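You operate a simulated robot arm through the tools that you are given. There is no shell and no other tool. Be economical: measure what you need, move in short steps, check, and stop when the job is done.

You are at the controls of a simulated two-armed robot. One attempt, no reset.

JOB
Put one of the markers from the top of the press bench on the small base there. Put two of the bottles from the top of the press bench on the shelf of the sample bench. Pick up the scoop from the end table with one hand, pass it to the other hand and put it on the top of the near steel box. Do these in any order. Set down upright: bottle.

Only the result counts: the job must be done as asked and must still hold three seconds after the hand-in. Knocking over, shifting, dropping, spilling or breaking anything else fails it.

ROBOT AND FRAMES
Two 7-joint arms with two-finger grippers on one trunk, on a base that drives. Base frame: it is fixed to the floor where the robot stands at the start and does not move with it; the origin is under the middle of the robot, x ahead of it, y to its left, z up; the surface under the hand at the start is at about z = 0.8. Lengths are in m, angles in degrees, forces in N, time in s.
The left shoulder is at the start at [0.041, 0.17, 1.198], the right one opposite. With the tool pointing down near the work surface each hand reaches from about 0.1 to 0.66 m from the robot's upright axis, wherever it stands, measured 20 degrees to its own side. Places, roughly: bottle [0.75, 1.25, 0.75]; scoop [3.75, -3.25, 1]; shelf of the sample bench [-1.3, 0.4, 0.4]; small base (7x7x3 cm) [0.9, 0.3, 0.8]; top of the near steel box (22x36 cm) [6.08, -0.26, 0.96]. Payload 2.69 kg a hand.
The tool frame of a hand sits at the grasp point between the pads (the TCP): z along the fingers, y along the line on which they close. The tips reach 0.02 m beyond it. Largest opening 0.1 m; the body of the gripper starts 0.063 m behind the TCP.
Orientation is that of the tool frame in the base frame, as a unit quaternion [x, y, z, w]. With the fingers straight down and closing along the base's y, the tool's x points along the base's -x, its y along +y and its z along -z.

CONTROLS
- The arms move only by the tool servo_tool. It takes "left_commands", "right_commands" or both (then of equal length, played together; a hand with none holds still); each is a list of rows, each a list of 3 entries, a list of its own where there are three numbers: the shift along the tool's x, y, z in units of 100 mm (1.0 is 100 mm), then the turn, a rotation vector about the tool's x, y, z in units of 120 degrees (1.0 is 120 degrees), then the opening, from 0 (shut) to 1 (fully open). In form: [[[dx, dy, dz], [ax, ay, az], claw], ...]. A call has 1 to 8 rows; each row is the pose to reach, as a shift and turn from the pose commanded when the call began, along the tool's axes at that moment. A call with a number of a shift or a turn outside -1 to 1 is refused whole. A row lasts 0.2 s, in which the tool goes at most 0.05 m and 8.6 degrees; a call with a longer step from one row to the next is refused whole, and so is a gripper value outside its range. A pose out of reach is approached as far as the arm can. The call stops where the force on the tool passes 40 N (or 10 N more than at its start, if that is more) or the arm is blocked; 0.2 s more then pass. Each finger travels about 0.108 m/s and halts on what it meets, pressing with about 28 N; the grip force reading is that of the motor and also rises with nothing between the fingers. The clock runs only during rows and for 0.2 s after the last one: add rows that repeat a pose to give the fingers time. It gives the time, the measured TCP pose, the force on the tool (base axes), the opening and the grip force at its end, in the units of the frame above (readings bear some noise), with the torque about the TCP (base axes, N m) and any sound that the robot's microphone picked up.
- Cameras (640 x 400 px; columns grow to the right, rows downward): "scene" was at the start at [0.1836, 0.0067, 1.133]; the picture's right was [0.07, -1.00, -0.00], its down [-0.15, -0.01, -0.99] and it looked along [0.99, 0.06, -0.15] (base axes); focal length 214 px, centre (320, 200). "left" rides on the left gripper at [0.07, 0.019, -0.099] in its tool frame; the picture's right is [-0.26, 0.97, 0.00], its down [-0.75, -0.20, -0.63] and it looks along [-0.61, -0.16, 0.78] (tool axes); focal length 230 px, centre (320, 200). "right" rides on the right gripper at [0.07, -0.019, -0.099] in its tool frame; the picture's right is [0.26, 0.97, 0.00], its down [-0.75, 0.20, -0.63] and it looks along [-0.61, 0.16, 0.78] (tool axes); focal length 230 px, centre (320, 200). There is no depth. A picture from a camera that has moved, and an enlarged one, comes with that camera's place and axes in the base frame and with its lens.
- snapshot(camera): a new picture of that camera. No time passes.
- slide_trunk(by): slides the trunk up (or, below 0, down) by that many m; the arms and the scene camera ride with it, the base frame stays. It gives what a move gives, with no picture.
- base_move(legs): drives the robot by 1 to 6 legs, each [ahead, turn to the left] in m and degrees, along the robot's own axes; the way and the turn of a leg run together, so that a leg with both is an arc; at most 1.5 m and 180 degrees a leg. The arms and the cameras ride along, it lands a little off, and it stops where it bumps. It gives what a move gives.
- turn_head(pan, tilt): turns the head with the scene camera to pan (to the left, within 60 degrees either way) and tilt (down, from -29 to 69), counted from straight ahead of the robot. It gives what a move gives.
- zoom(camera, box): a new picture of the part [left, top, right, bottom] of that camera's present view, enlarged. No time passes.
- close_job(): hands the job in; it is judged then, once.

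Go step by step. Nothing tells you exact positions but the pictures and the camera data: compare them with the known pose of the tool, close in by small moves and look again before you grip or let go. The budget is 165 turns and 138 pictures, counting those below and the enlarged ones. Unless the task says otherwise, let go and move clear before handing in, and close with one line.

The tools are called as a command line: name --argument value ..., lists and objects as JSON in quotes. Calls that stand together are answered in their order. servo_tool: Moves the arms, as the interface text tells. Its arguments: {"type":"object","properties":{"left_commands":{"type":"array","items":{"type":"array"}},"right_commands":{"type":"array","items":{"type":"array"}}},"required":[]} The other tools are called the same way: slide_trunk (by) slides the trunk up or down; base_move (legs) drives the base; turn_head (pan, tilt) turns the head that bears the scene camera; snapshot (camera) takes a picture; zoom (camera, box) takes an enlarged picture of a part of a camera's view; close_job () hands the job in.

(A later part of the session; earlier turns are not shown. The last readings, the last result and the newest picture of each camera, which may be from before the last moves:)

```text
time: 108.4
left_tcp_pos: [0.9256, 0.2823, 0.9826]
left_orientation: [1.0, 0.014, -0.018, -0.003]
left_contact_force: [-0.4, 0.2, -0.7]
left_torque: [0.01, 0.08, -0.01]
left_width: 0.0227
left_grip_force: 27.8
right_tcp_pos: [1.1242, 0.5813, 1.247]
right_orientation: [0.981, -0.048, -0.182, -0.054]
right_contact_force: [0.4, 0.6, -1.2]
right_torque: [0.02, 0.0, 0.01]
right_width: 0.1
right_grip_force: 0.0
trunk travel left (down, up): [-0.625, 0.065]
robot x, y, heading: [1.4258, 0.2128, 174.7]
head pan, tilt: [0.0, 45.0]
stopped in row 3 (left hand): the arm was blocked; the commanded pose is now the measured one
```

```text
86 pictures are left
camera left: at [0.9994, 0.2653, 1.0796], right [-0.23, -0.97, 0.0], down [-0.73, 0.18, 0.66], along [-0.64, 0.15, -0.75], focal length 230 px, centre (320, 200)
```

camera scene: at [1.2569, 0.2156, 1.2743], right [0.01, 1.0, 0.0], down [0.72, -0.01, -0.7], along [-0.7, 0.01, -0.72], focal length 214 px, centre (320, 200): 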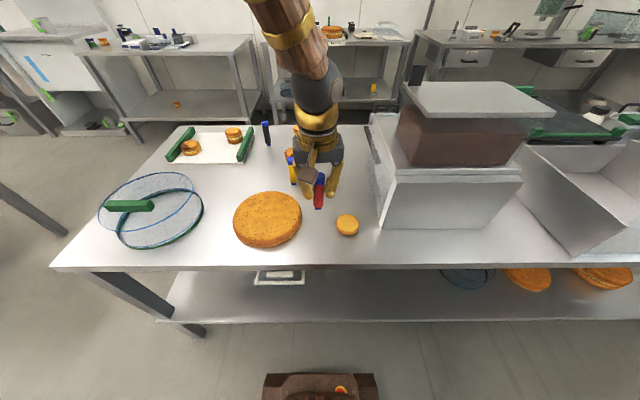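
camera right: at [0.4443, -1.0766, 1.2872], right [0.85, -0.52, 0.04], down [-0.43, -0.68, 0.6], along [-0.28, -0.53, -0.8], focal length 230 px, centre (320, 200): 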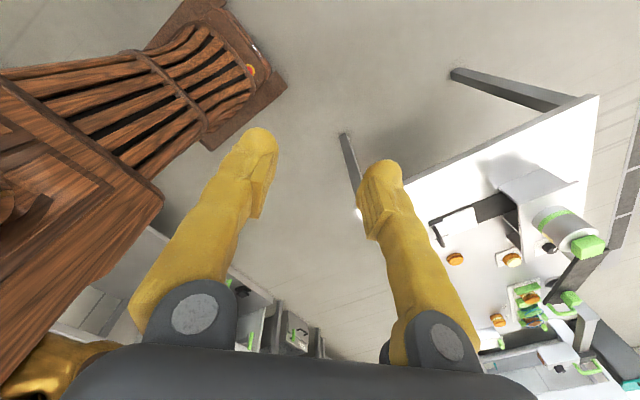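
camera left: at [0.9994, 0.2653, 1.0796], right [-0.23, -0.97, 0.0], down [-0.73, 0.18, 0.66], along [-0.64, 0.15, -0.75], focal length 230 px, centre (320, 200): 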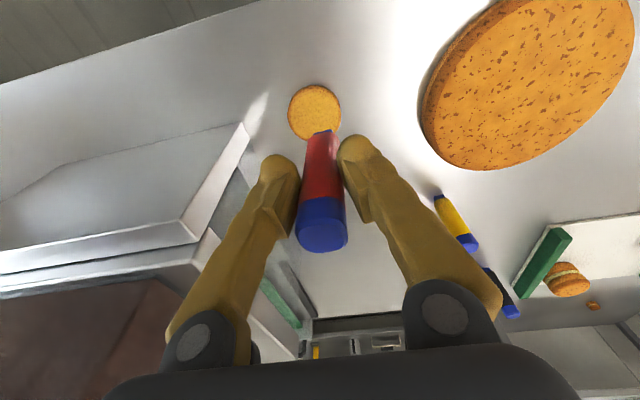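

The right arm is folded against its limit and keeps kicking both arms. I'll move it to a comfortable extended pose out to the right side, off the bench.

servo_tool --right_commands '[[[0.24, -0.2, 0.25], [-0.011, 0.044, -0.001], 1], [[0.48, -0.4, 0.5], [-0.022, 0.088, -0.002], 1], [[0.72, -0.6, 0.75], [-0.033, 0.132, -0.003], 1], [[0.95, -0.8, 1.0], [-0.044, 0.177, -0.004], 1], [[0.95, -0.8, 1.0], [-0.044, 0.177, -0.004], 1]]'

servo_tool --right_commands '[[[0.15, -0.25, 0.25], [0, 0, 0], 1], [[0.3, -0.5, 0.5], [0, 0, 0], 1], [[0.45, -0.75, 0.75], [0, 0, 0], 1], [[0.6, -0.95, 1.0], [0, 0, 0], 1], [[0.6, -0.95, 1.0], [0, 0, 0], 1]]'

```text
time: 108.7
left_tcp_pos: [0.9332, 0.2732, 0.9871]
left_orientation: [0.999, 0.025, -0.022, -0.002]
left_contact_force: [-0.2, 1.0, -0.1]
left_torque: [-0.03, -0.02, 0.02]
left_width: 0.0226
left_grip_force: 27.7
right_tcp_pos: [1.1281, 0.6008, 1.2416]
right_orientation: [0.981, -0.048, -0.182, -0.056]
right_contact_force: [-1.2, 0.3, 0.1]
right_torque: [-0.04, -0.03, -0.01]
right_width: 0.0999
right_grip_force: 0.1
right hand out of reach, approached as far as the arm can: row 1
trunk travel left (down, up): [-0.625, 0.065]
robot x, y, heading: [1.4282, 0.2137, 174.4]
head pan, tilt: [0.0, 45.0]
stopped in row 1 (left hand): the arm was blocked; the commanded pose is now the measured one
```

```text
time: 109.9
left_tcp_pos: [0.9317, 0.2746, 0.9917]
left_orientation: [0.999, 0.025, -0.027, -0.007]
left_contact_force: [0.9, 0.7, -0.8]
left_torque: [0.01, -0.04, 0.02]
left_width: 0.0227
left_grip_force: 28.0
right_tcp_pos: [1.1962, 0.6784, 1.1223]
right_orientation: [0.987, -0.048, -0.15, -0.041]
right_contact_force: [0.0, -1.0, -0.4]
right_torque: [0.01, 0.03, 0.04]
right_width: 0.1
right_grip_force: 0.1
right hand out of reach, approached as far as the arm can: row 1
trunk travel left (down, up): [-0.625, 0.065]
robot x, y, heading: [1.4271, 0.2134, 174.9]
head pan, tilt: [0.0, 45.0]
```

servo_tool --right_commands '[[[0.2, -0.2, 0.2], [-0.012, 0.048, 0], 1], [[0.4, -0.4, 0.4], [-0.024, 0.096, 0], 1], [[0.6, -0.6, 0.6], [-0.035, 0.143, 0], 1], [[0.6, -0.6, 0.6], [-0.035, 0.143, 0], 1]]'

servo_tool --left_commands '[[[-0.1, -0.05, 0.1], [0, 0.012, 0], 0], [[-0.2, -0.1, 0.2], [0, 0.025, 0], 0], [[-0.25, -0.15, 0.3], [0, 0.025, 0], 0], [[-0.25, -0.15, 0.3], [0, 0.025, 0], 0]]'

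snapshot --camera "left"

snapshot --camera "right"

```text
time: 110.9
left_tcp_pos: [0.932, 0.2747, 0.9916]
left_orientation: [0.999, 0.024, -0.025, -0.007]
left_contact_force: [0.2, 0.1, -0.5]
left_torque: [0.0, 0.0, -0.01]
left_width: 0.0226
left_grip_force: 28.0
right_tcp_pos: [1.2417, 0.7405, 1.0521]
right_orientation: [0.999, -0.048, -0.003, 0.003]
right_contact_force: [-0.1, 0.2, -0.4]
right_torque: [0.03, 0.01, -0.02]
right_width: 0.0999
right_grip_force: 0.1
trunk travel left (down, up): [-0.625, 0.065]
robot x, y, heading: [1.4289, 0.2133, 174.8]
head pan, tilt: [0.0, 45.0]
```

```text
time: 111.5
left_tcp_pos: [0.9203, 0.277, 0.9817]
left_orientation: [0.999, 0.032, -0.012, -0.005]
left_contact_force: [0.4, -0.3, -0.9]
left_torque: [0.0, 0.04, 0.0]
left_width: 0.0227
left_grip_force: 27.8
right_tcp_pos: [1.2606, 0.738, 1.0559]
right_orientation: [0.999, -0.048, -0.013, 0.004]
right_contact_force: [0.1, 0.0, 0.5]
right_torque: [0.02, 0.05, 0.04]
right_width: 0.1
right_grip_force: 0.0
trunk travel left (down, up): [-0.625, 0.065]
robot x, y, heading: [1.4268, 0.2179, 174.7]
head pan, tilt: [0.0, 45.0]
stopped in row 3 (left hand): the arm was blocked; the commanded pose is now the measured one
```

```text
85 pictures are left
camera left: at [0.9939, 0.2616, 1.0794], right [-0.19, -0.98, -0.01], down [-0.75, 0.14, 0.65], along [-0.64, 0.13, -0.76], focal length 230 px, centre (320, 200)
```

left: 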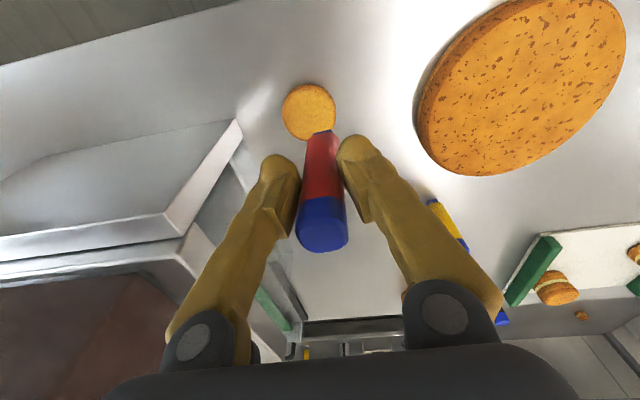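

```text
84 pictures are left
camera right: at [1.333, 0.7499, 1.1531], right [0.16, -0.99, 0.0], down [-0.75, -0.12, 0.65], along [-0.64, -0.11, -0.76], focal length 230 px, centre (320, 200)
```

right: 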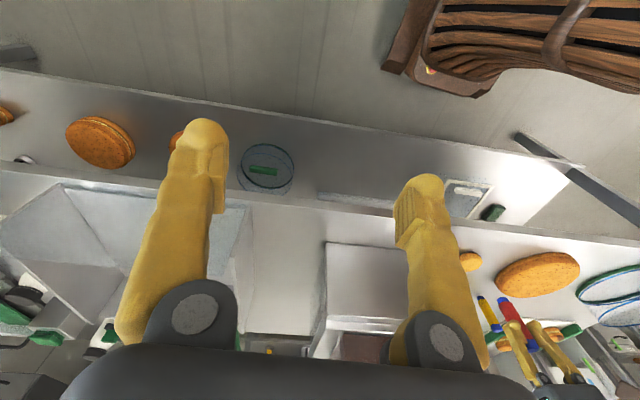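

The left arm blocks when reaching across. I'll move the hand left and turn the base more to the right to compensate.

servo_tool --left_commands '[[[0, 0.25, 0], [0, 0.008, 0.01], 0], [[0, 0.5, 0], [0, 0.012, 0.02], 0], [[0, 0.8, 0], [0, 0.012, 0.03], 0], [[0, 0.8, 0], [0, 0.012, 0.03], 0]]'

base_move --legs '[[0, -12]]'

snapshot --camera "left"

```text
time: 111.9
left_tcp_pos: [0.9325, 0.2618, 0.9877]
left_orientation: [0.999, 0.03, -0.013, -0.006]
left_contact_force: [1.7, 0.2, 0.0]
left_torque: [-0.03, 0.03, 0.04]
left_width: 0.0226
left_grip_force: 28.4
right_tcp_pos: [1.2752, 0.7333, 1.0576]
right_orientation: [0.999, -0.048, -0.02, 0.004]
right_contact_force: [-0.1, -0.5, 0.4]
right_torque: [-0.01, 0.02, 0.0]
right_width: 0.0999
right_grip_force: 0.0
trunk travel left (down, up): [-0.625, 0.065]
robot x, y, heading: [1.4263, 0.2114, 174.8]
head pan, tilt: [0.0, 45.0]
stopped in row 1 (left hand): the arm was blocked; the commanded pose is now the measured one
```

```text
time: 113.0
left_tcp_pos: [0.9519, 0.3676, 0.9914]
left_orientation: [0.997, -0.073, -0.016, -0.009]
left_contact_force: [-0.1, -0.2, -0.9]
left_torque: [0.0, 0.0, 0.04]
left_width: 0.0227
left_grip_force: 27.9
right_tcp_pos: [1.384, 0.7562, 1.0572]
right_orientation: [0.988, -0.151, -0.02, 0.002]
right_contact_force: [0.6, -0.8, 0.4]
right_torque: [-0.03, 0.01, 0.0]
right_width: 0.1001
right_grip_force: 0.0
trunk travel left (down, up): [-0.625, 0.065]
robot x, y, heading: [1.4295, 0.2122, 162.8]
head pan, tilt: [0.0, 45.0]
```

```text
83 pictures are left
camera left: at [1.0216, 0.3363, 1.0877], right [-0.4, -0.92, -0.01], down [-0.69, 0.29, 0.66], along [-0.6, 0.27, -0.75], focal length 230 px, centre (320, 200)
```

left: 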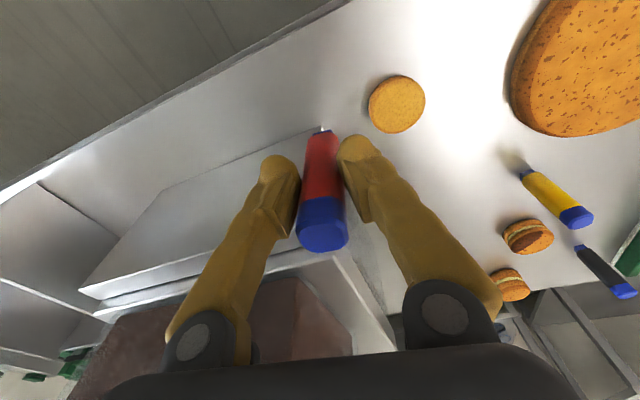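

The hand is beside the sprinkler now; I move it left and forward to the base.

servo_tool --left_commands '[[[0, 0.25, -0.1], [0, 0, 0], 0], [[0, 0.5, -0.1], [0, 0, 0], 0], [[-0.15, 0.8, -0.1], [0, 0.008, 0], 0], [[-0.3, 0.8, -0.1], [0, 0.016, 0], 0], [[-0.3, 0.8, -0.1], [0, 0.016, 0], 0]]'

snapshot --camera "left"

```text
time: 114.2
left_tcp_pos: [0.9259, 0.2872, 1.007]
left_orientation: [0.997, -0.073, -0.006, -0.011]
left_contact_force: [0.0, 0.5, -0.8]
left_torque: [0.01, 0.0, -0.01]
left_width: 0.0225
left_grip_force: 27.4
right_tcp_pos: [1.398, 0.7479, 1.0594]
right_orientation: [0.988, -0.151, -0.028, 0.001]
right_contact_force: [0.4, 0.5, -0.4]
right_torque: [0.05, 0.01, -0.02]
right_width: 0.1001
right_grip_force: 0.0
trunk travel left (down, up): [-0.625, 0.065]
robot x, y, heading: [1.4272, 0.2161, 162.8]
head pan, tilt: [0.0, 45.0]
```

```text
82 pictures are left
camera left: at [0.9939, 0.2564, 1.1053], right [-0.4, -0.92, -0.02], down [-0.71, 0.29, 0.64], along [-0.59, 0.27, -0.76], focal length 230 px, centre (320, 200)
```

left: 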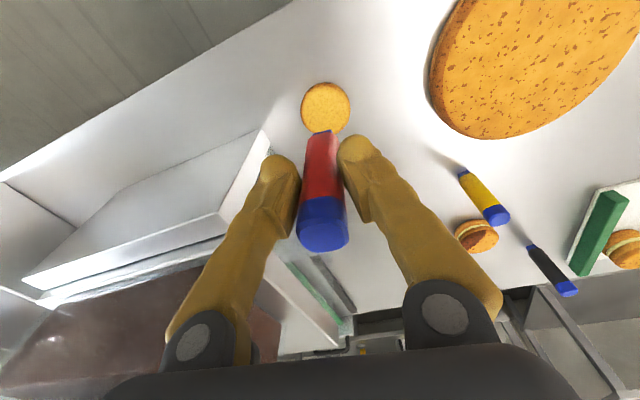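

No block now. Base top at (0.904,0.295); I align and descend part way.

servo_tool --left_commands '[[[-0.1, -0.02, 0.2], [-0.005, 0.002, 0], 0], [[-0.21, -0.03, 0.45], [-0.01, 0.005, 0], 0], [[-0.21, -0.03, 0.7], [-0.01, 0.005, 0], 0], [[-0.21, -0.03, 0.7], [-0.01, 0.005, 0], 0]]'

snapshot --camera "left"

```text
time: 115.1
left_tcp_pos: [0.919, 0.2913, 0.9492]
left_orientation: [0.997, -0.072, -0.011, 0.0]
left_contact_force: [0.2, 0.1, -0.8]
left_torque: [0.02, 0.05, -0.02]
left_width: 0.0224
left_grip_force: 28.4
right_tcp_pos: [1.415, 0.7428, 1.06]
right_orientation: [0.988, -0.151, -0.037, 0.002]
right_contact_force: [1.1, 0.6, -0.5]
right_torque: [0.0, 0.02, -0.02]
right_width: 0.1
right_grip_force: 0.0
trunk travel left (down, up): [-0.625, 0.065]
robot x, y, heading: [1.4226, 0.2132, 163.1]
head pan, tilt: [0.0, 45.0]
stopped in row 4 (left hand): the arm was blocked; the commanded pose is now the measured one
```

```text
81 pictures are left
camera left: at [0.9877, 0.2624, 1.046], right [-0.39, -0.92, 0.01], down [-0.7, 0.3, 0.65], along [-0.6, 0.25, -0.76], focal length 230 px, centre (320, 200)
```

left: 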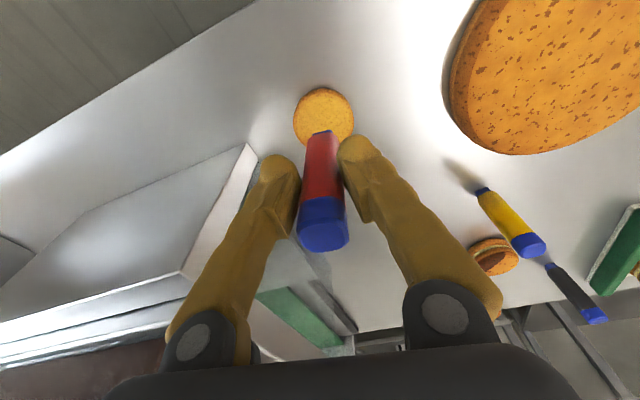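

The arm lands about 1.5 cm short in x. I nudge again forward and down.

servo_tool --left_commands '[[[-0.1, 0, 0.1], [0, 0.005, 0], 0], [[-0.2, 0, 0.2], [0, 0.01, 0], 0], [[-0.2, 0, 0.3], [0, 0.01, 0], 0]]'

snapshot --camera "left"

```text
time: 115.6
left_tcp_pos: [0.9191, 0.2902, 0.9441]
left_orientation: [0.997, -0.072, -0.014, -0.002]
left_contact_force: [1.1, -0.1, -0.1]
left_torque: [0.07, 0.12, 0.02]
left_width: 0.0225
left_grip_force: 27.8
right_tcp_pos: [1.4288, 0.7352, 1.0623]
right_orientation: [0.988, -0.151, -0.046, 0.001]
right_contact_force: [0.6, -0.6, -0.2]
right_torque: [0.0, 0.05, 0.0]
right_width: 0.0998
right_grip_force: 0.0
trunk travel left (down, up): [-0.625, 0.065]
robot x, y, heading: [1.4298, 0.2157, 162.7]
head pan, tilt: [0.0, 45.0]
stopped in row 2 (left hand): the arm was blocked; the commanded pose is now the measured one
```

```text
80 pictures are left
camera left: at [0.9884, 0.2612, 1.0417], right [-0.4, -0.92, 0.01], down [-0.7, 0.3, 0.65], along [-0.6, 0.25, -0.76], focal length 230 px, centre (320, 200)
```

left: 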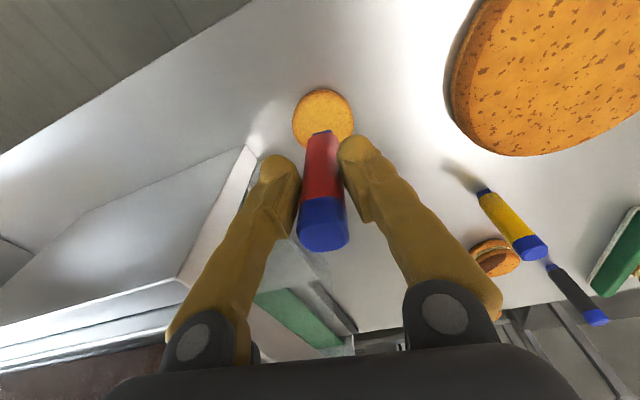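

snapshot --camera "scene"

snapshot --camera "right"

```text
79 pictures are left
camera scene: at [1.2668, 0.2648, 1.2747], right [0.29, 0.96, 0.0], down [0.69, -0.21, -0.7], along [-0.67, 0.2, -0.72], focal length 214 px, centre (320, 200)
```

scene: 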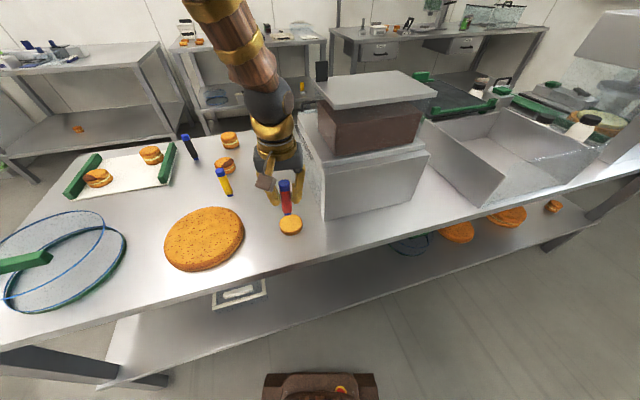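

```text
78 pictures are left
camera right: at [1.5099, 0.7313, 1.1548], right [-0.04, -1.0, -0.01], down [-0.71, 0.03, 0.7], along [-0.7, 0.03, -0.71], focal length 230 px, centre (320, 200)
```

right: 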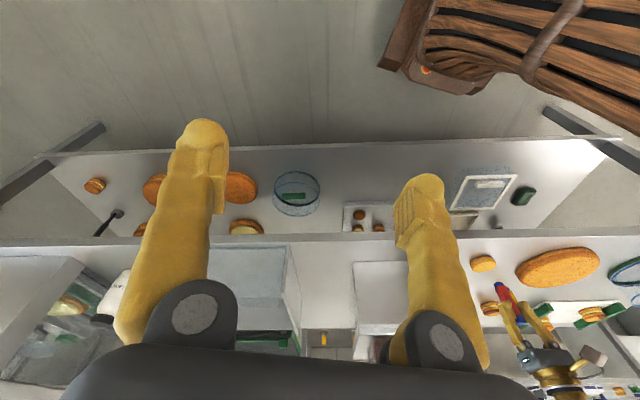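

The marker bottom is 1.5 cm from the base centre, which is already fully over the 7 cm base. I descend straight down from here.

servo_tool --left_commands '[[[0, 0, 0.12], [0, 0, 0], 0], [[0, 0, 0.24], [0, 0, 0], 0], [[0, 0, 0.34], [0, 0, 0], 0]]'

snapshot --camera "left"

```text
time: 116.2
left_tcp_pos: [0.9307, 0.2875, 0.9258]
left_orientation: [0.997, -0.073, -0.021, -0.003]
left_contact_force: [-0.1, -0.7, -0.1]
left_torque: [0.02, 0.05, -0.01]
left_width: 0.0228
left_grip_force: 27.8
right_tcp_pos: [1.4426, 0.7287, 1.0641]
right_orientation: [0.987, -0.149, -0.055, 0.002]
right_contact_force: [0.8, -0.5, -0.7]
right_torque: [-0.01, 0.08, -0.01]
right_width: 0.0998
right_grip_force: 0.0
trunk travel left (down, up): [-0.625, 0.065]
robot x, y, heading: [1.4267, 0.2153, 163.1]
head pan, tilt: [0.0, 45.0]
stopped in row 3 (left hand): the arm was blocked; the commanded pose is now the measured one
```

```text
77 pictures are left
camera left: at [1.0013, 0.2578, 1.023], right [-0.39, -0.92, 0.01], down [-0.69, 0.3, 0.66], along [-0.61, 0.26, -0.75], focal length 230 px, centre (320, 200)
```

left: 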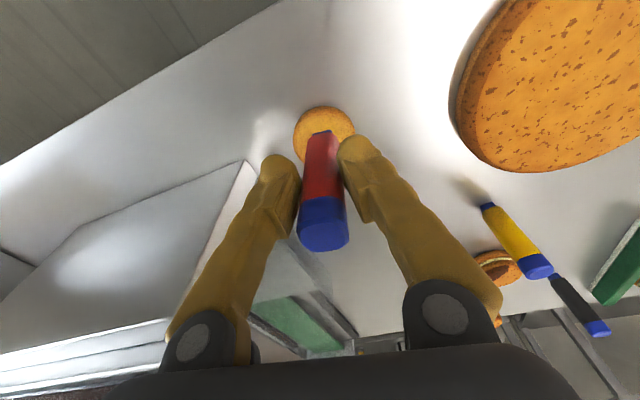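

The pattern looks like tracking error (sag plus lag) tripping the stop. I'll use much slower steps.

servo_tool --left_commands '[[[-0.04, 0.0, 0], [0, 0.003, 0], 0], [[-0.08, -0.01, 0], [0, 0.006, 0], 0], [[-0.12, -0.02, 0], [0, 0.009, 0], 0], [[-0.16, -0.03, 0], [0, 0.012, 0], 0], [[-0.2, -0.04, 0], [0, 0.015, 0], 0], [[-0.24, -0.05, 0], [0, 0.018, 0], 0], [[-0.26, -0.05, 0], [0, 0.018, 0], 0]]'

```text
time: 117.2
left_tcp_pos: [0.928, 0.2872, 0.9356]
left_orientation: [0.997, -0.072, -0.017, -0.005]
left_contact_force: [1.2, -0.5, -0.3]
left_torque: [0.04, 0.04, -0.02]
left_width: 0.0226
left_grip_force: 28.3
right_tcp_pos: [1.4551, 0.7211, 1.0633]
right_orientation: [0.987, -0.151, -0.063, 0.002]
right_contact_force: [0.7, 0.5, -0.2]
right_torque: [0.02, 0.09, 0.01]
right_width: 0.0999
right_grip_force: 0.0
trunk travel left (down, up): [-0.625, 0.065]
robot x, y, heading: [1.4252, 0.2138, 163.1]
head pan, tilt: [0.0, 45.0]
stopped in row 5 (left hand): the arm was blocked; the commanded pose is now the measured one
```

The arm doesn't move forward here, so I use the base for the last 2.5 cm and the trunk slide for lowering.

base_move --legs '[[0.022, 0]]'

snapshot --camera "left"

```text
time: 118.0
left_tcp_pos: [0.9049, 0.2962, 0.933]
left_orientation: [0.997, -0.072, -0.015, -0.004]
left_contact_force: [0.7, 0.0, -0.5]
left_torque: [0.0, 0.0, 0.0]
left_width: 0.0228
left_grip_force: 28.0
right_tcp_pos: [1.4346, 0.7284, 1.0643]
right_orientation: [0.987, -0.15, -0.061, 0.001]
right_contact_force: [0.6, -0.3, -0.4]
right_torque: [-0.02, 0.04, -0.01]
right_width: 0.0997
right_grip_force: 0.0
trunk travel left (down, up): [-0.625, 0.065]
robot x, y, heading: [1.4032, 0.2151, 162.7]
head pan, tilt: [0.0, 45.0]
```

```text
76 pictures are left
camera left: at [0.9757, 0.2658, 1.0301], right [-0.39, -0.92, 0.0], down [-0.7, 0.3, 0.65], along [-0.6, 0.25, -0.76], focal length 230 px, centre (320, 200)
```

left: 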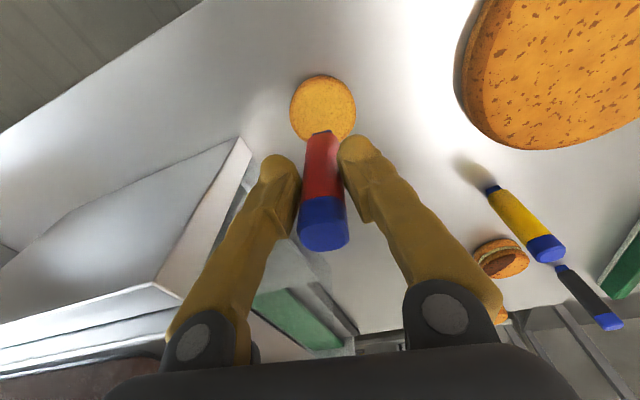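

slide_trunk --by -0.028

snapshot --camera "left"

```text
time: 118.8
left_tcp_pos: [0.9176, 0.2921, 0.9115]
left_orientation: [0.997, -0.071, -0.021, -0.004]
left_contact_force: [-0.3, 0.2, -0.4]
left_torque: [0.0, 0.0, -0.02]
left_width: 0.0227
left_grip_force: 28.1
right_tcp_pos: [1.4516, 0.7216, 1.0358]
right_orientation: [0.987, -0.15, -0.059, 0.003]
right_contact_force: [0.4, -0.4, 0.3]
right_torque: [0.0, 0.02, 0.01]
right_width: 0.1
right_grip_force: 0.1
trunk travel left (down, up): [-0.597, 0.093]
robot x, y, heading: [1.4064, 0.2193, 162.7]
head pan, tilt: [0.0, 45.0]
```

```text
75 pictures are left
camera left: at [0.9878, 0.2615, 1.0073], right [-0.39, -0.92, 0.01], down [-0.69, 0.3, 0.66], along [-0.61, 0.26, -0.75], focal length 230 px, centre (320, 200)
```

left: 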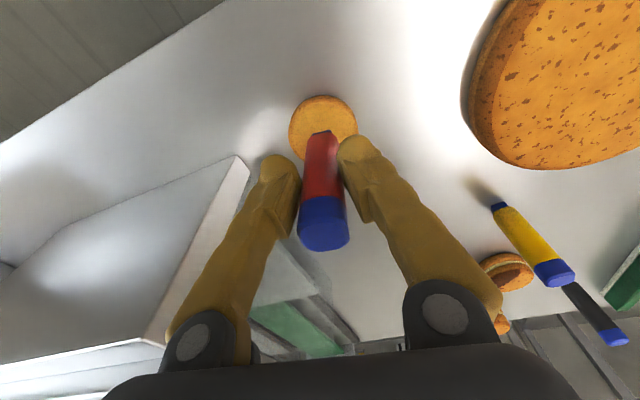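

slide_trunk --by -0.012

zoom --camera "left" --box '[240, 70, 400, 170]'

```text
time: 119.4
left_tcp_pos: [0.9167, 0.2907, 0.8996]
left_orientation: [0.997, -0.071, -0.021, -0.004]
left_contact_force: [0.9, -0.1, -1.8]
left_torque: [0.04, -0.02, -0.03]
left_width: 0.0227
left_grip_force: 27.5
right_tcp_pos: [1.4499, 0.7204, 1.0228]
right_orientation: [0.987, -0.15, -0.06, 0.002]
right_contact_force: [0.2, 0.4, 0.4]
right_torque: [-0.03, -0.03, 0.0]
right_width: 0.1001
right_grip_force: 0.1
trunk travel left (down, up): [-0.585, 0.105]
robot x, y, heading: [1.4076, 0.2238, 162.7]
head pan, tilt: [0.0, 45.0]
```

```text
4.00 times, centred on (320, 120) of left
camera zoom: at [0.9876, 0.2616, 0.9951], right [-0.39, -0.92, 0.01], down [-0.69, 0.3, 0.66], along [-0.61, 0.26, -0.75], focal length 920 px, centre (320, 520)
```

zoom: 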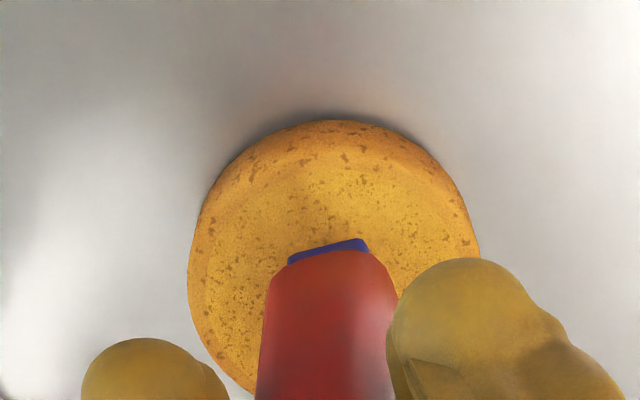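

slide_trunk --by -0.008

slide_trunk --by -0.006

zoom --camera "left" --box '[240, 70, 400, 170]'

```text
time: 119.9
left_tcp_pos: [0.9152, 0.2919, 0.8911]
left_orientation: [0.997, -0.072, -0.022, -0.004]
left_contact_force: [3.7, -1.6, 18.6]
left_torque: [-0.04, -0.19, 0.02]
left_width: 0.0226
left_grip_force: 27.9
right_tcp_pos: [1.4506, 0.7208, 1.0163]
right_orientation: [0.987, -0.149, -0.061, 0.002]
right_contact_force: [0.0, 0.6, 0.8]
right_torque: [0.0, -0.01, 0.02]
right_width: 0.1
right_grip_force: 0.1
trunk travel left (down, up): [-0.577, 0.113]
robot x, y, heading: [1.4064, 0.2188, 162.8]
head pan, tilt: [0.0, 45.0]
```

```text
time: 120.5
left_tcp_pos: [0.9157, 0.2918, 0.8861]
left_orientation: [0.997, -0.072, -0.022, -0.005]
left_contact_force: [-1.6, -0.9, 17.7]
left_torque: [0.02, 0.18, 0.02]
left_width: 0.0228
left_grip_force: 27.9
right_tcp_pos: [1.4512, 0.7207, 1.0104]
right_orientation: [0.987, -0.151, -0.061, 0.002]
right_contact_force: [0.3, 0.6, 0.0]
right_torque: [-0.01, 0.0, 0.02]
right_width: 0.0999
right_grip_force: 0.0
trunk travel left (down, up): [-0.571, 0.119]
robot x, y, heading: [1.4035, 0.2186, 163.0]
head pan, tilt: [0.0, 45.0]
```

```text
4.00 times, centred on (320, 120) of left
camera zoom: at [0.9874, 0.2619, 0.9816], right [-0.39, -0.92, 0.01], down [-0.69, 0.3, 0.66], along [-0.61, 0.26, -0.75], focal length 920 px, centre (320, 520)
```

zoom: 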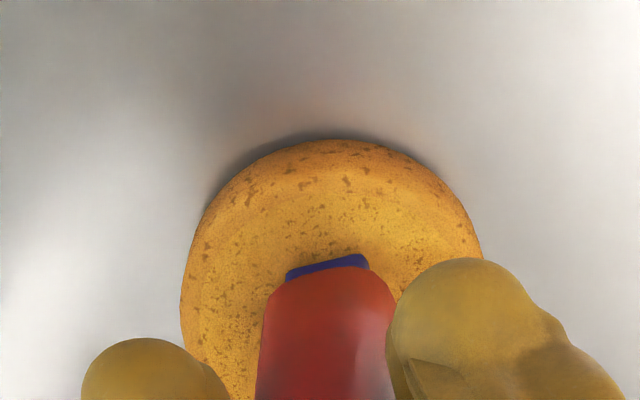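

Contact with the base (≈18 N). I ease off 2 mm and open the fingers a little, then look.

slide_trunk --by 0.003

servo_tool --left_commands '[[[0, 0, 0], [0, 0, 0], 0.3], [[0, 0, 0], [0, 0, 0], 0.45], [[0, 0, 0], [0, 0, 0], 0.5]]'

snapshot --camera "left"

```text
time: 121.0
left_tcp_pos: [0.9179, 0.2903, 0.8872]
left_orientation: [0.997, -0.071, -0.021, -0.004]
left_contact_force: [0.5, 0.6, 0.3]
left_torque: [0.01, 0.0, 0.03]
left_width: 0.0229
left_grip_force: 28.3
right_tcp_pos: [1.4508, 0.7218, 1.0124]
right_orientation: [0.987, -0.15, -0.059, 0.002]
right_contact_force: [-0.3, 0.4, -0.6]
right_torque: [-0.01, -0.01, -0.02]
right_width: 0.0999
right_grip_force: 0.0
trunk travel left (down, up): [-0.574, 0.116]
robot x, y, heading: [1.4024, 0.2198, 162.9]
head pan, tilt: [0.0, 45.0]
```

```text
time: 121.8
left_tcp_pos: [0.9168, 0.2915, 0.8877]
left_orientation: [0.997, -0.07, -0.021, -0.005]
left_contact_force: [0.1, -0.4, 0.2]
left_torque: [-0.04, 0.03, 0.01]
left_width: 0.0498
left_grip_force: 0.0
right_tcp_pos: [1.4508, 0.7202, 1.0126]
right_orientation: [0.987, -0.151, -0.059, 0.003]
right_contact_force: [0.2, 0.3, -1.1]
right_torque: [-0.02, -0.02, -0.03]
right_width: 0.1001
right_grip_force: 0.0
trunk travel left (down, up): [-0.574, 0.116]
robot x, y, heading: [1.405, 0.222, 162.7]
head pan, tilt: [0.0, 45.0]
```

```text
72 pictures are left
camera left: at [0.9873, 0.2619, 0.9839], right [-0.39, -0.92, 0.01], down [-0.69, 0.3, 0.66], along [-0.61, 0.26, -0.75], focal length 230 px, centre (320, 200)
```

left: 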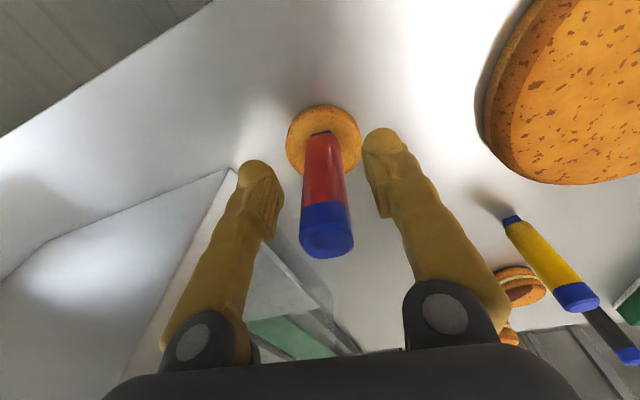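

The marker stands free on the small base. I rise straight up with the trunk.

slide_trunk --by 0.114

snapshot --camera "left"

```text
time: 123.3
left_tcp_pos: [0.9162, 0.2899, 1.0016]
left_orientation: [0.997, -0.071, -0.02, -0.004]
left_contact_force: [-0.3, 1.3, -0.1]
left_torque: [0.02, 0.04, -0.01]
left_width: 0.05
left_grip_force: 0.2
right_tcp_pos: [1.4517, 0.7204, 1.1263]
right_orientation: [0.987, -0.15, -0.056, 0.003]
right_contact_force: [-0.4, 1.4, 0.4]
right_torque: [-0.02, -0.04, -0.01]
right_width: 0.1
right_grip_force: 0.1
trunk travel left (down, up): [-0.688, 0.002]
robot x, y, heading: [1.406, 0.2218, 162.7]
head pan, tilt: [0.0, 45.0]
```

```text
71 pictures are left
camera left: at [0.9871, 0.2618, 1.0979], right [-0.39, -0.92, 0.01], down [-0.69, 0.3, 0.66], along [-0.61, 0.26, -0.75], focal length 230 px, centre (320, 200)
```

left: 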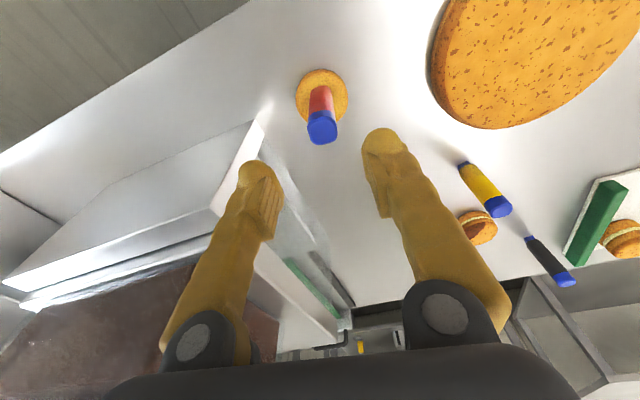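

Marker task done. Now I back off, and drive along the far side toward the press.

base_move --legs '[[-0.3, 0]]'

base_move --legs '[[0, -73]]'

base_move --legs '[[1.25, 0]]'

```text
time: 125.3
left_tcp_pos: [1.1969, 0.2058, 1.0019]
left_orientation: [0.997, -0.074, -0.021, -0.005]
left_contact_force: [-0.4, 0.0, -0.1]
left_torque: [-0.01, 0.04, 0.01]
left_width: 0.0502
left_grip_force: 0.1
right_tcp_pos: [1.7364, 0.6339, 1.1264]
right_orientation: [0.987, -0.152, -0.057, 0.003]
right_contact_force: [0.6, 0.2, 0.6]
right_torque: [0.01, 0.01, 0.03]
right_width: 0.1002
right_grip_force: 0.2
trunk travel left (down, up): [-0.688, 0.002]
robot x, y, heading: [1.684, 0.1331, 162.4]
head pan, tilt: [0.0, 45.0]
```

```text
time: 126.2
left_tcp_pos: [1.2388, 0.1921, 1.0211]
left_orientation: [0.996, -0.072, -0.041, -0.008]
left_contact_force: [-0.3, 0.6, -0.3]
left_torque: [0.02, 0.07, -0.02]
left_width: 0.05
left_grip_force: 0.0
right_tcp_pos: [1.8535, 0.5854, 1.126]
right_orientation: [0.986, -0.165, 0.017, 0.017]
right_contact_force: [-0.2, 0.5, -1.2]
right_torque: [0.03, 0.01, 0.0]
right_width: 0.0998
right_grip_force: 0.0
trunk travel left (down, up): [-0.688, 0.002]
robot x, y, heading: [1.6863, 0.1349, 161.0]
head pan, tilt: [0.0, 45.0]
stopped in leg 1: the robot was blocked; the commanded pose is now the measured one
```

```text
time: 129.5
left_tcp_pos: [0.751, 0.35, 1.0428]
left_orientation: [0.997, -0.061, -0.054, -0.015]
left_contact_force: [0.2, 0.2, 0.8]
left_torque: [-0.07, -0.01, 0.0]
left_width: 0.0497
left_grip_force: 0.1
right_tcp_pos: [1.3973, 0.7372, 1.1302]
right_orientation: [0.985, -0.168, 0.034, 0.02]
right_contact_force: [-0.9, 0.1, 0.5]
right_torque: [0.01, -0.17, 0.02]
right_width: 0.1
right_grip_force: 0.0
trunk travel left (down, up): [-0.688, 0.002]
robot x, y, heading: [1.1604, 0.3159, 160.9]
head pan, tilt: [0.0, 45.0]
stopped in leg 1: the force on the tool passed its limit at 72 N (the readings are from after the stop); the commanded pose is now the measured one
```

The turn was blocked and the chained drive ran forward toward the bench, touching with the left hand. I stop and look at the damage before moving.

snapshot --camera "scene"

snapshot --camera "left"

```text
70 pictures are left
camera scene: at [1.0319, 0.3567, 1.3413], right [0.33, 0.95, 0.0], down [0.66, -0.23, -0.71], along [-0.67, 0.23, -0.7], focal length 214 px, centre (320, 200)
```

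scene: 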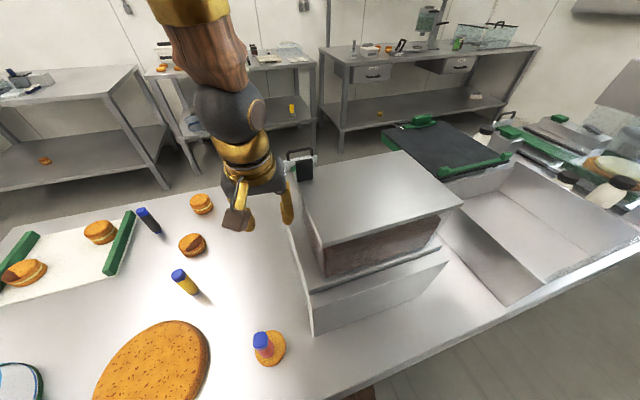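

```text
69 pictures are left
camera left: at [0.8295, 0.3201, 1.1338], right [-0.37, -0.93, 0.01], down [-0.65, 0.26, 0.71], along [-0.66, 0.26, -0.7], focal length 230 px, centre (320, 200)
```

left: 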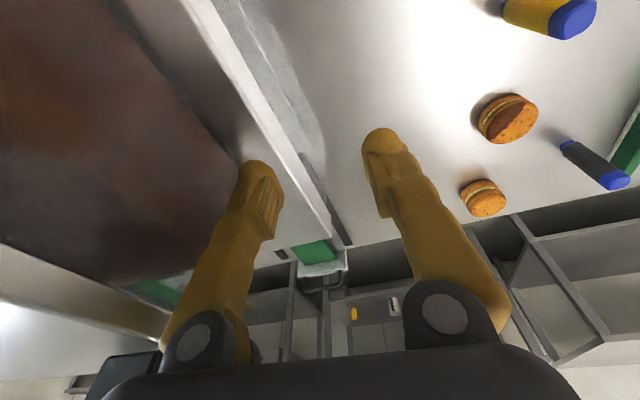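

The marker still stands on the base and the sprinkler seems unmoved. I back out along the same line.

base_move --legs '[[-0.53, 0]]'

snapshot --camera "scene"

```text
time: 132.6
left_tcp_pos: [1.2329, 0.1809, 1.0337]
left_orientation: [0.997, -0.057, -0.044, -0.01]
left_contact_force: [-0.4, -0.4, 0.8]
left_torque: [0.03, 0.04, -0.03]
left_width: 0.05
left_grip_force: 0.0
right_tcp_pos: [1.8968, 0.5594, 1.1338]
right_orientation: [0.982, -0.173, 0.066, 0.028]
right_contact_force: [-0.3, 0.2, 0.3]
right_torque: [0.03, 0.04, 0.0]
right_width: 0.0999
right_grip_force: 0.1
trunk travel left (down, up): [-0.688, 0.002]
robot x, y, heading: [1.659, 0.1379, 160.1]
head pan, tilt: [0.0, 45.0]
```

```text
68 pictures are left
camera scene: at [1.4967, 0.198, 1.3369], right [0.34, 0.94, 0.0], down [0.68, -0.24, -0.69], along [-0.65, 0.23, -0.72], focal length 214 px, centre (320, 200)
```

scene: 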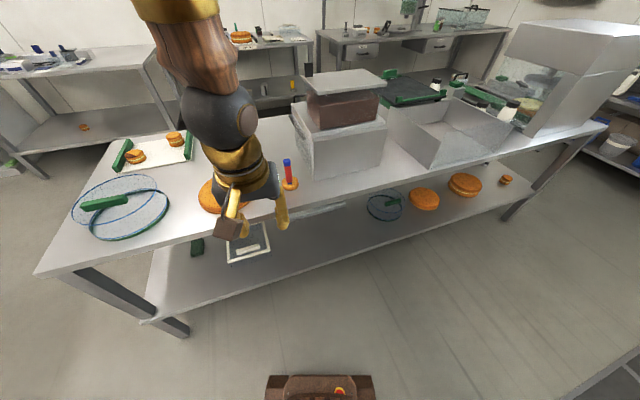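

Everything looks intact. I first bring the right arm forward to a better pose before turning.

servo_tool --right_commands '[[[-0.3, 0.1, 0], [0.005, -0.022, 0], 1], [[-0.6, 0.2, 0], [0.01, -0.044, 0], 1], [[-0.95, 0.3, 0], [0.015, -0.067, 0], 1]]' --left_commands '[[[0.2, 0, 0], [0, 0.013, 0], 0.5], [[0.4, 0.05, 0], [0, 0.025, 0], 0.5], [[0.6, 0.1, 0], [0, 0.038, 0], 0.5]]'

servo_tool --right_commands '[[[-0.35, 0.2, 0], [0, 0, 0], 1], [[-0.7, 0.4, 0], [0, 0, 0], 1], [[-1, 0.6, 0], [0, 0, 0], 1]]' --left_commands '[[[0.2, 0.2, 0], [0, 0, 0], 0.5], [[0.4, 0.4, 0], [0, 0, 0], 0.5], [[0.6, 0.6, 0], [0, 0, 0], 0.5]]'

servo_tool --right_commands '[[[-0.35, 0.2, 0], [0, 0, 0], 1], [[-0.7, 0.4, 0], [0, 0, 0], 1], [[-1, 0.6, 0], [0, 0, 0], 1]]' --left_commands '[[[0, 0.3, 0], [0, 0, 0], 0.5], [[0, 0.6, 0], [0, 0, 0], 0.5], [[0, 0.9, 0], [0, 0, 0], 0.5]]'

```text
time: 133.4
left_tcp_pos: [1.3069, 0.1515, 1.0338]
left_orientation: [0.999, -0.047, -0.009, -0.01]
left_contact_force: [-0.6, 0.3, 0.1]
left_torque: [0.02, 0.02, 0.03]
left_width: 0.0499
left_grip_force: 0.0
right_tcp_pos: [1.8126, 0.557, 1.1214]
right_orientation: [0.985, -0.173, -0.01, 0.001]
right_contact_force: [-0.5, 0.2, 1.0]
right_torque: [0.0, 0.03, -0.02]
right_width: 0.0998
right_grip_force: 0.1
trunk travel left (down, up): [-0.688, 0.002]
robot x, y, heading: [1.6608, 0.136, 160.2]
head pan, tilt: [0.0, 45.0]
```

```text
time: 134.2
left_tcp_pos: [1.3592, 0.0905, 1.0321]
left_orientation: [0.998, -0.058, -0.013, -0.01]
left_contact_force: [-0.5, 0.0, -0.8]
left_torque: [0.01, -0.03, 0.02]
left_width: 0.05
left_grip_force: 0.0
right_tcp_pos: [1.6935, 0.5662, 1.1031]
right_orientation: [0.985, -0.172, -0.008, 0.001]
right_contact_force: [-0.1, -0.1, 0.2]
right_torque: [0.03, -0.07, 0.01]
right_width: 0.1001
right_grip_force: 0.0
right hand out of reach, approached as far as the arm can: row 1, 2, 3
trunk travel left (down, up): [-0.688, 0.002]
robot x, y, heading: [1.6635, 0.1359, 160.1]
head pan, tilt: [0.0, 45.0]
```

```text
time: 135.0
left_tcp_pos: [1.3484, 0.0, 1.0269]
left_orientation: [0.998, -0.059, -0.013, -0.011]
left_contact_force: [-1.3, -1.2, 0.8]
left_torque: [0.03, -0.04, -0.01]
left_width: 0.05
left_grip_force: 0.0
right_tcp_pos: [1.5816, 0.5448, 1.1048]
right_orientation: [0.985, -0.173, -0.008, 0.0]
right_contact_force: [-0.7, -0.6, 1.2]
right_torque: [0.03, -0.02, 0.04]
right_width: 0.0998
right_grip_force: 0.0
trunk travel left (down, up): [-0.688, 0.002]
robot x, y, heading: [1.6603, 0.1376, 160.0]
head pan, tilt: [0.0, 45.0]
```

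servo_tool --right_commands '[[[-0.35, 0.1, 0.2], [0, 0, 0], 1], [[-0.7, 0.2, 0.4], [0, 0, 0], 1], [[-0.9, 0.3, 0.5], [0, 0, 0], 1]]' --left_commands '[[[-0.3, 0, 0], [0, 0, 0], 0.5], [[-0.6, 0, 0], [0, 0, 0], 0.5], [[-0.8, 0, 0], [0, 0, 0], 0.5]]'

base_move --legs '[[0, -70]]'

```text
time: 135.8
left_tcp_pos: [1.2689, 0.0115, 1.0312]
left_orientation: [0.998, -0.058, -0.013, -0.01]
left_contact_force: [0.1, -0.1, 0.2]
left_torque: [0.02, -0.01, 0.01]
left_width: 0.0498
left_grip_force: 0.1
right_tcp_pos: [1.4865, 0.5479, 1.0536]
right_orientation: [0.985, -0.173, -0.009, 0.0]
right_contact_force: [0.3, -0.5, -0.2]
right_torque: [0.01, 0.0, 0.0]
right_width: 0.1
right_grip_force: 0.0
trunk travel left (down, up): [-0.688, 0.002]
robot x, y, heading: [1.6592, 0.1399, 160.1]
head pan, tilt: [0.0, 45.0]
```

```text
time: 139.2
left_tcp_pos: [1.4018, 0.4565, 1.0313]
left_orientation: [0.791, -0.612, -0.006, -0.015]
left_contact_force: [0.1, -0.1, 0.1]
left_torque: [-0.01, 0.03, -0.01]
left_width: 0.0498
left_grip_force: 0.1
right_tcp_pos: [1.9792, 0.4493, 1.0545]
right_orientation: [0.715, -0.699, -0.008, -0.005]
right_contact_force: [-0.3, 0.3, 0.5]
right_torque: [0.02, 0.0, 0.02]
right_width: 0.1001
right_grip_force: 0.2
trunk travel left (down, up): [-0.688, 0.002]
robot x, y, heading: [1.647, 0.1373, 91.6]
head pan, tilt: [0.0, 45.0]
```

The turn worked. Now drive along the bench to y≈1.33.

base_move --legs '[[1.2, 0]]'

```text
time: 145.4
left_tcp_pos: [1.3991, 1.6613, 1.0363]
left_orientation: [0.781, -0.624, -0.011, -0.021]
left_contact_force: [0.6, -0.9, 0.6]
left_torque: [-0.01, 0.01, -0.02]
left_width: 0.0501
left_grip_force: 0.0
right_tcp_pos: [1.9772, 1.6346, 1.0589]
right_orientation: [-0.703, 0.711, 0.013, 0.011]
right_contact_force: [-0.3, 0.3, 0.1]
right_torque: [0.0, -0.01, -0.04]
right_width: 0.0997
right_grip_force: 0.1
trunk travel left (down, up): [-0.688, 0.002]
robot x, y, heading: [1.6387, 1.3483, 89.8]
head pan, tilt: [0.0, 45.0]
```

base_move --legs '[[0, 80]]'

turn_head --pan 0 --tilt 35

snapshot --camera "scene"

```text
time: 149.2
left_tcp_pos: [1.3001, 1.1764, 1.0421]
left_orientation: [0.999, 0.007, -0.029, -0.013]
left_contact_force: [0.8, -0.1, -0.2]
left_torque: [-0.02, -0.04, -0.01]
left_width: 0.0501
left_grip_force: 0.1
right_tcp_pos: [1.4486, 1.7352, 1.0635]
right_orientation: [0.993, -0.112, -0.025, 0.0]
right_contact_force: [0.2, 0.6, 0.3]
right_torque: [0.0, -0.03, -0.01]
right_width: 0.0998
right_grip_force: 0.1
trunk travel left (down, up): [-0.688, 0.002]
robot x, y, heading: [1.6368, 1.3576, 167.5]
head pan, tilt: [0.0, 45.0]
```

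```text
time: 149.9
left_tcp_pos: [1.3168, 1.1733, 1.0469]
left_orientation: [0.999, 0.006, -0.037, -0.014]
left_contact_force: [0.0, -0.3, 0.6]
left_torque: [0.02, 0.03, -0.01]
left_width: 0.0498
left_grip_force: 0.0
right_tcp_pos: [1.4641, 1.7309, 1.069]
right_orientation: [0.993, -0.111, -0.033, -0.001]
right_contact_force: [0.5, -0.9, 0.3]
right_torque: [0.02, 0.01, -0.02]
right_width: 0.0999
right_grip_force: 0.0
trunk travel left (down, up): [-0.688, 0.002]
robot x, y, heading: [1.6435, 1.3631, 167.4]
head pan, tilt: [0.0, 35.0]
```

```text
67 pictures are left
camera scene: at [1.4661, 1.3985, 1.3518], right [0.22, 0.98, 0.0], down [0.57, -0.13, -0.81], along [-0.79, 0.18, -0.59], focal length 214 px, centre (320, 200)
```

scene: 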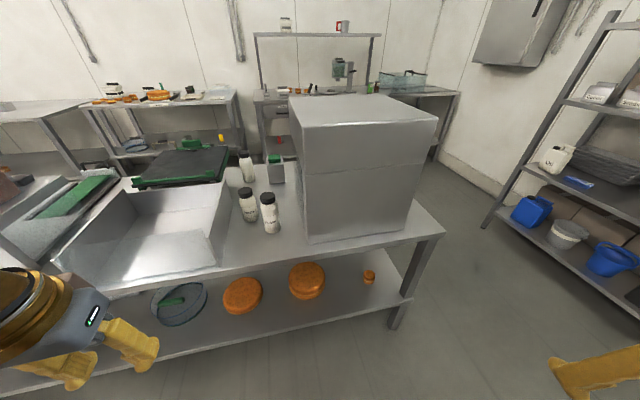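

Now I see three bottles: B3 (0.87,1.35), B2 (0.785,1.276), B1 further back. I'll pull the right hand in and tilt it 45° forward, so it can later also place into the shelf.

servo_tool --right_commands '[[[0, 0.25, 0], [0, -0.06, 0], 1], [[0, 0.5, 0], [0, -0.12, 0], 1], [[0, 0.7, 0], [0, -0.18, 0], 1], [[0, 0.9, 0], [0, -0.24, 0], 1], [[0, 1, 0], [0, -0.3, 0], 1], [[0, 1, 0], [0, -0.34, 0], 1], [[0, 1, 0], [0, -0.34, 0], 1]]'

slide_trunk --by -0.1

base_move --legs '[[0, 25]]'

```text
time: 151.6
left_tcp_pos: [1.3154, 1.1739, 1.0465]
left_orientation: [0.999, 0.005, -0.037, -0.015]
left_contact_force: [0.0, 0.4, 0.3]
left_torque: [0.03, -0.02, 0.0]
left_width: 0.0503
left_grip_force: 0.1
right_tcp_pos: [1.4422, 1.6319, 1.0676]
right_orientation: [0.919, -0.103, -0.378, -0.039]
right_contact_force: [0.0, 0.6, 0.5]
right_torque: [-0.01, -0.04, -0.01]
right_width: 0.1001
right_grip_force: 0.1
trunk travel left (down, up): [-0.688, 0.002]
robot x, y, heading: [1.6421, 1.362, 167.5]
head pan, tilt: [0.0, 35.0]
```

```text
time: 152.9
left_tcp_pos: [1.316, 1.173, 0.9472]
left_orientation: [0.999, 0.006, -0.036, -0.015]
left_contact_force: [-0.5, 0.8, -0.2]
left_torque: [0.02, -0.01, 0.0]
left_width: 0.0499
left_grip_force: 0.0
right_tcp_pos: [1.4414, 1.6326, 0.9698]
right_orientation: [0.92, -0.103, -0.377, -0.04]
right_contact_force: [0.4, -0.2, 0.3]
right_torque: [-0.03, -0.03, 0.03]
right_width: 0.0997
right_grip_force: 0.1
trunk travel left (down, up): [-0.588, 0.102]
robot x, y, heading: [1.6451, 1.359, 167.7]
head pan, tilt: [0.0, 35.0]
```

```text
time: 154.5
left_tcp_pos: [1.4205, 1.0578, 0.9474]
left_orientation: [0.976, 0.213, -0.039, -0.006]
left_contact_force: [-0.1, -0.1, -0.7]
left_torque: [0.04, 0.03, 0.01]
left_width: 0.0498
left_grip_force: 0.2
right_tcp_pos: [1.348, 1.5273, 0.9686]
right_orientation: [0.921, 0.089, -0.377, 0.038]
right_contact_force: [-0.1, -0.7, 1.2]
right_torque: [-0.01, 0.02, 0.02]
right_width: 0.1001
right_grip_force: 0.0
trunk travel left (down, up): [-0.588, 0.102]
robot x, y, heading: [1.641, 1.3588, -168.7]
head pan, tilt: [0.0, 35.0]
```

base_move --legs '[[0.2, 0]]'

snapshot --camera "right"

```text
time: 156.1
left_tcp_pos: [1.2391, 1.018, 0.9511]
left_orientation: [0.975, 0.215, -0.048, -0.006]
left_contact_force: [0.6, -0.5, 0.4]
left_torque: [-0.03, -0.04, 0.02]
left_width: 0.05
left_grip_force: 0.0
right_tcp_pos: [1.1657, 1.4904, 0.9717]
right_orientation: [0.918, 0.092, -0.384, 0.041]
right_contact_force: [-0.1, 0.2, 0.7]
right_torque: [0.02, 0.0, 0.03]
right_width: 0.0997
right_grip_force: 0.0
trunk travel left (down, up): [-0.588, 0.102]
robot x, y, heading: [1.4442, 1.3185, -168.3]
head pan, tilt: [0.0, 35.0]
```

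```text
66 pictures are left
camera right: at [1.278, 1.5327, 0.9928], right [0.37, -0.91, -0.18], down [-0.04, -0.21, 0.98], along [-0.93, -0.35, -0.11], focal length 230 px, centre (320, 200)
```

right: 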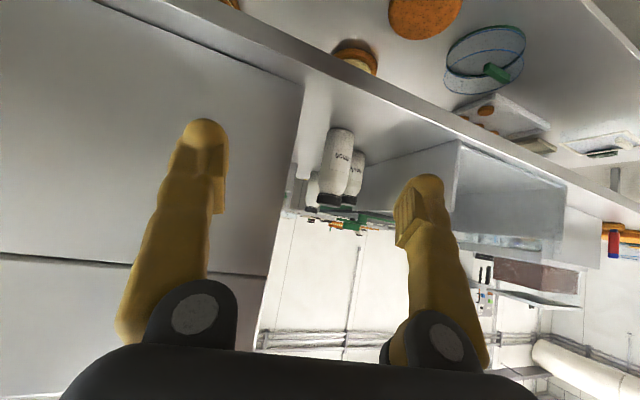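

B3's axis is at about (0.858,1.35). I move the right hand sideways in front of it, correcting its yaw.

servo_tool --right_commands '[[[-0.1, 0.25, 0.1], [0.013, 0, 0.013], 1], [[-0.2, 0.5, 0.2], [0.026, 0, 0.026], 1], [[-0.35, 0.75, 0.35], [0.04, 0, 0.04], 1], [[-0.48, 0.95, 0.49], [0.053, 0, 0.053], 1], [[-0.48, 0.95, 0.49], [0.053, 0, 0.053], 1]]'

snapshot --camera "right"

```text
time: 157.0
left_tcp_pos: [1.2697, 1.0256, 0.9615]
left_orientation: [0.974, 0.216, -0.063, -0.006]
left_contact_force: [0.6, -0.2, -0.2]
left_torque: [0.03, -0.01, -0.04]
left_width: 0.0499
left_grip_force: 0.1
right_tcp_pos: [1.1448, 1.4809, 0.9711]
right_orientation: [0.902, 0.077, -0.421, -0.059]
right_contact_force: [0.4, -0.7, -0.2]
right_torque: [-0.02, 0.02, 0.02]
right_width: 0.1001
right_grip_force: 0.1
trunk travel left (down, up): [-0.588, 0.102]
robot x, y, heading: [1.4443, 1.3235, -168.1]
head pan, tilt: [0.0, 35.0]
stopped in row 4 (right hand): the arm was blocked; the commanded pose is now the measured one
```

```text
65 pictures are left
camera right: at [1.2617, 1.5081, 0.985], right [0.25, -0.9, -0.36], down [0.03, -0.37, 0.93], along [-0.97, -0.24, -0.07], focal length 230 px, centre (320, 200)
```

right: 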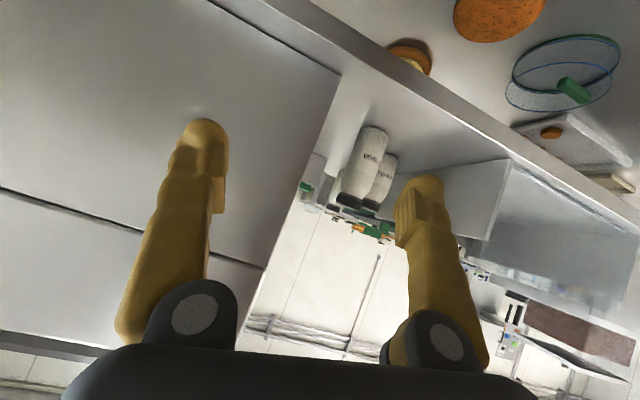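

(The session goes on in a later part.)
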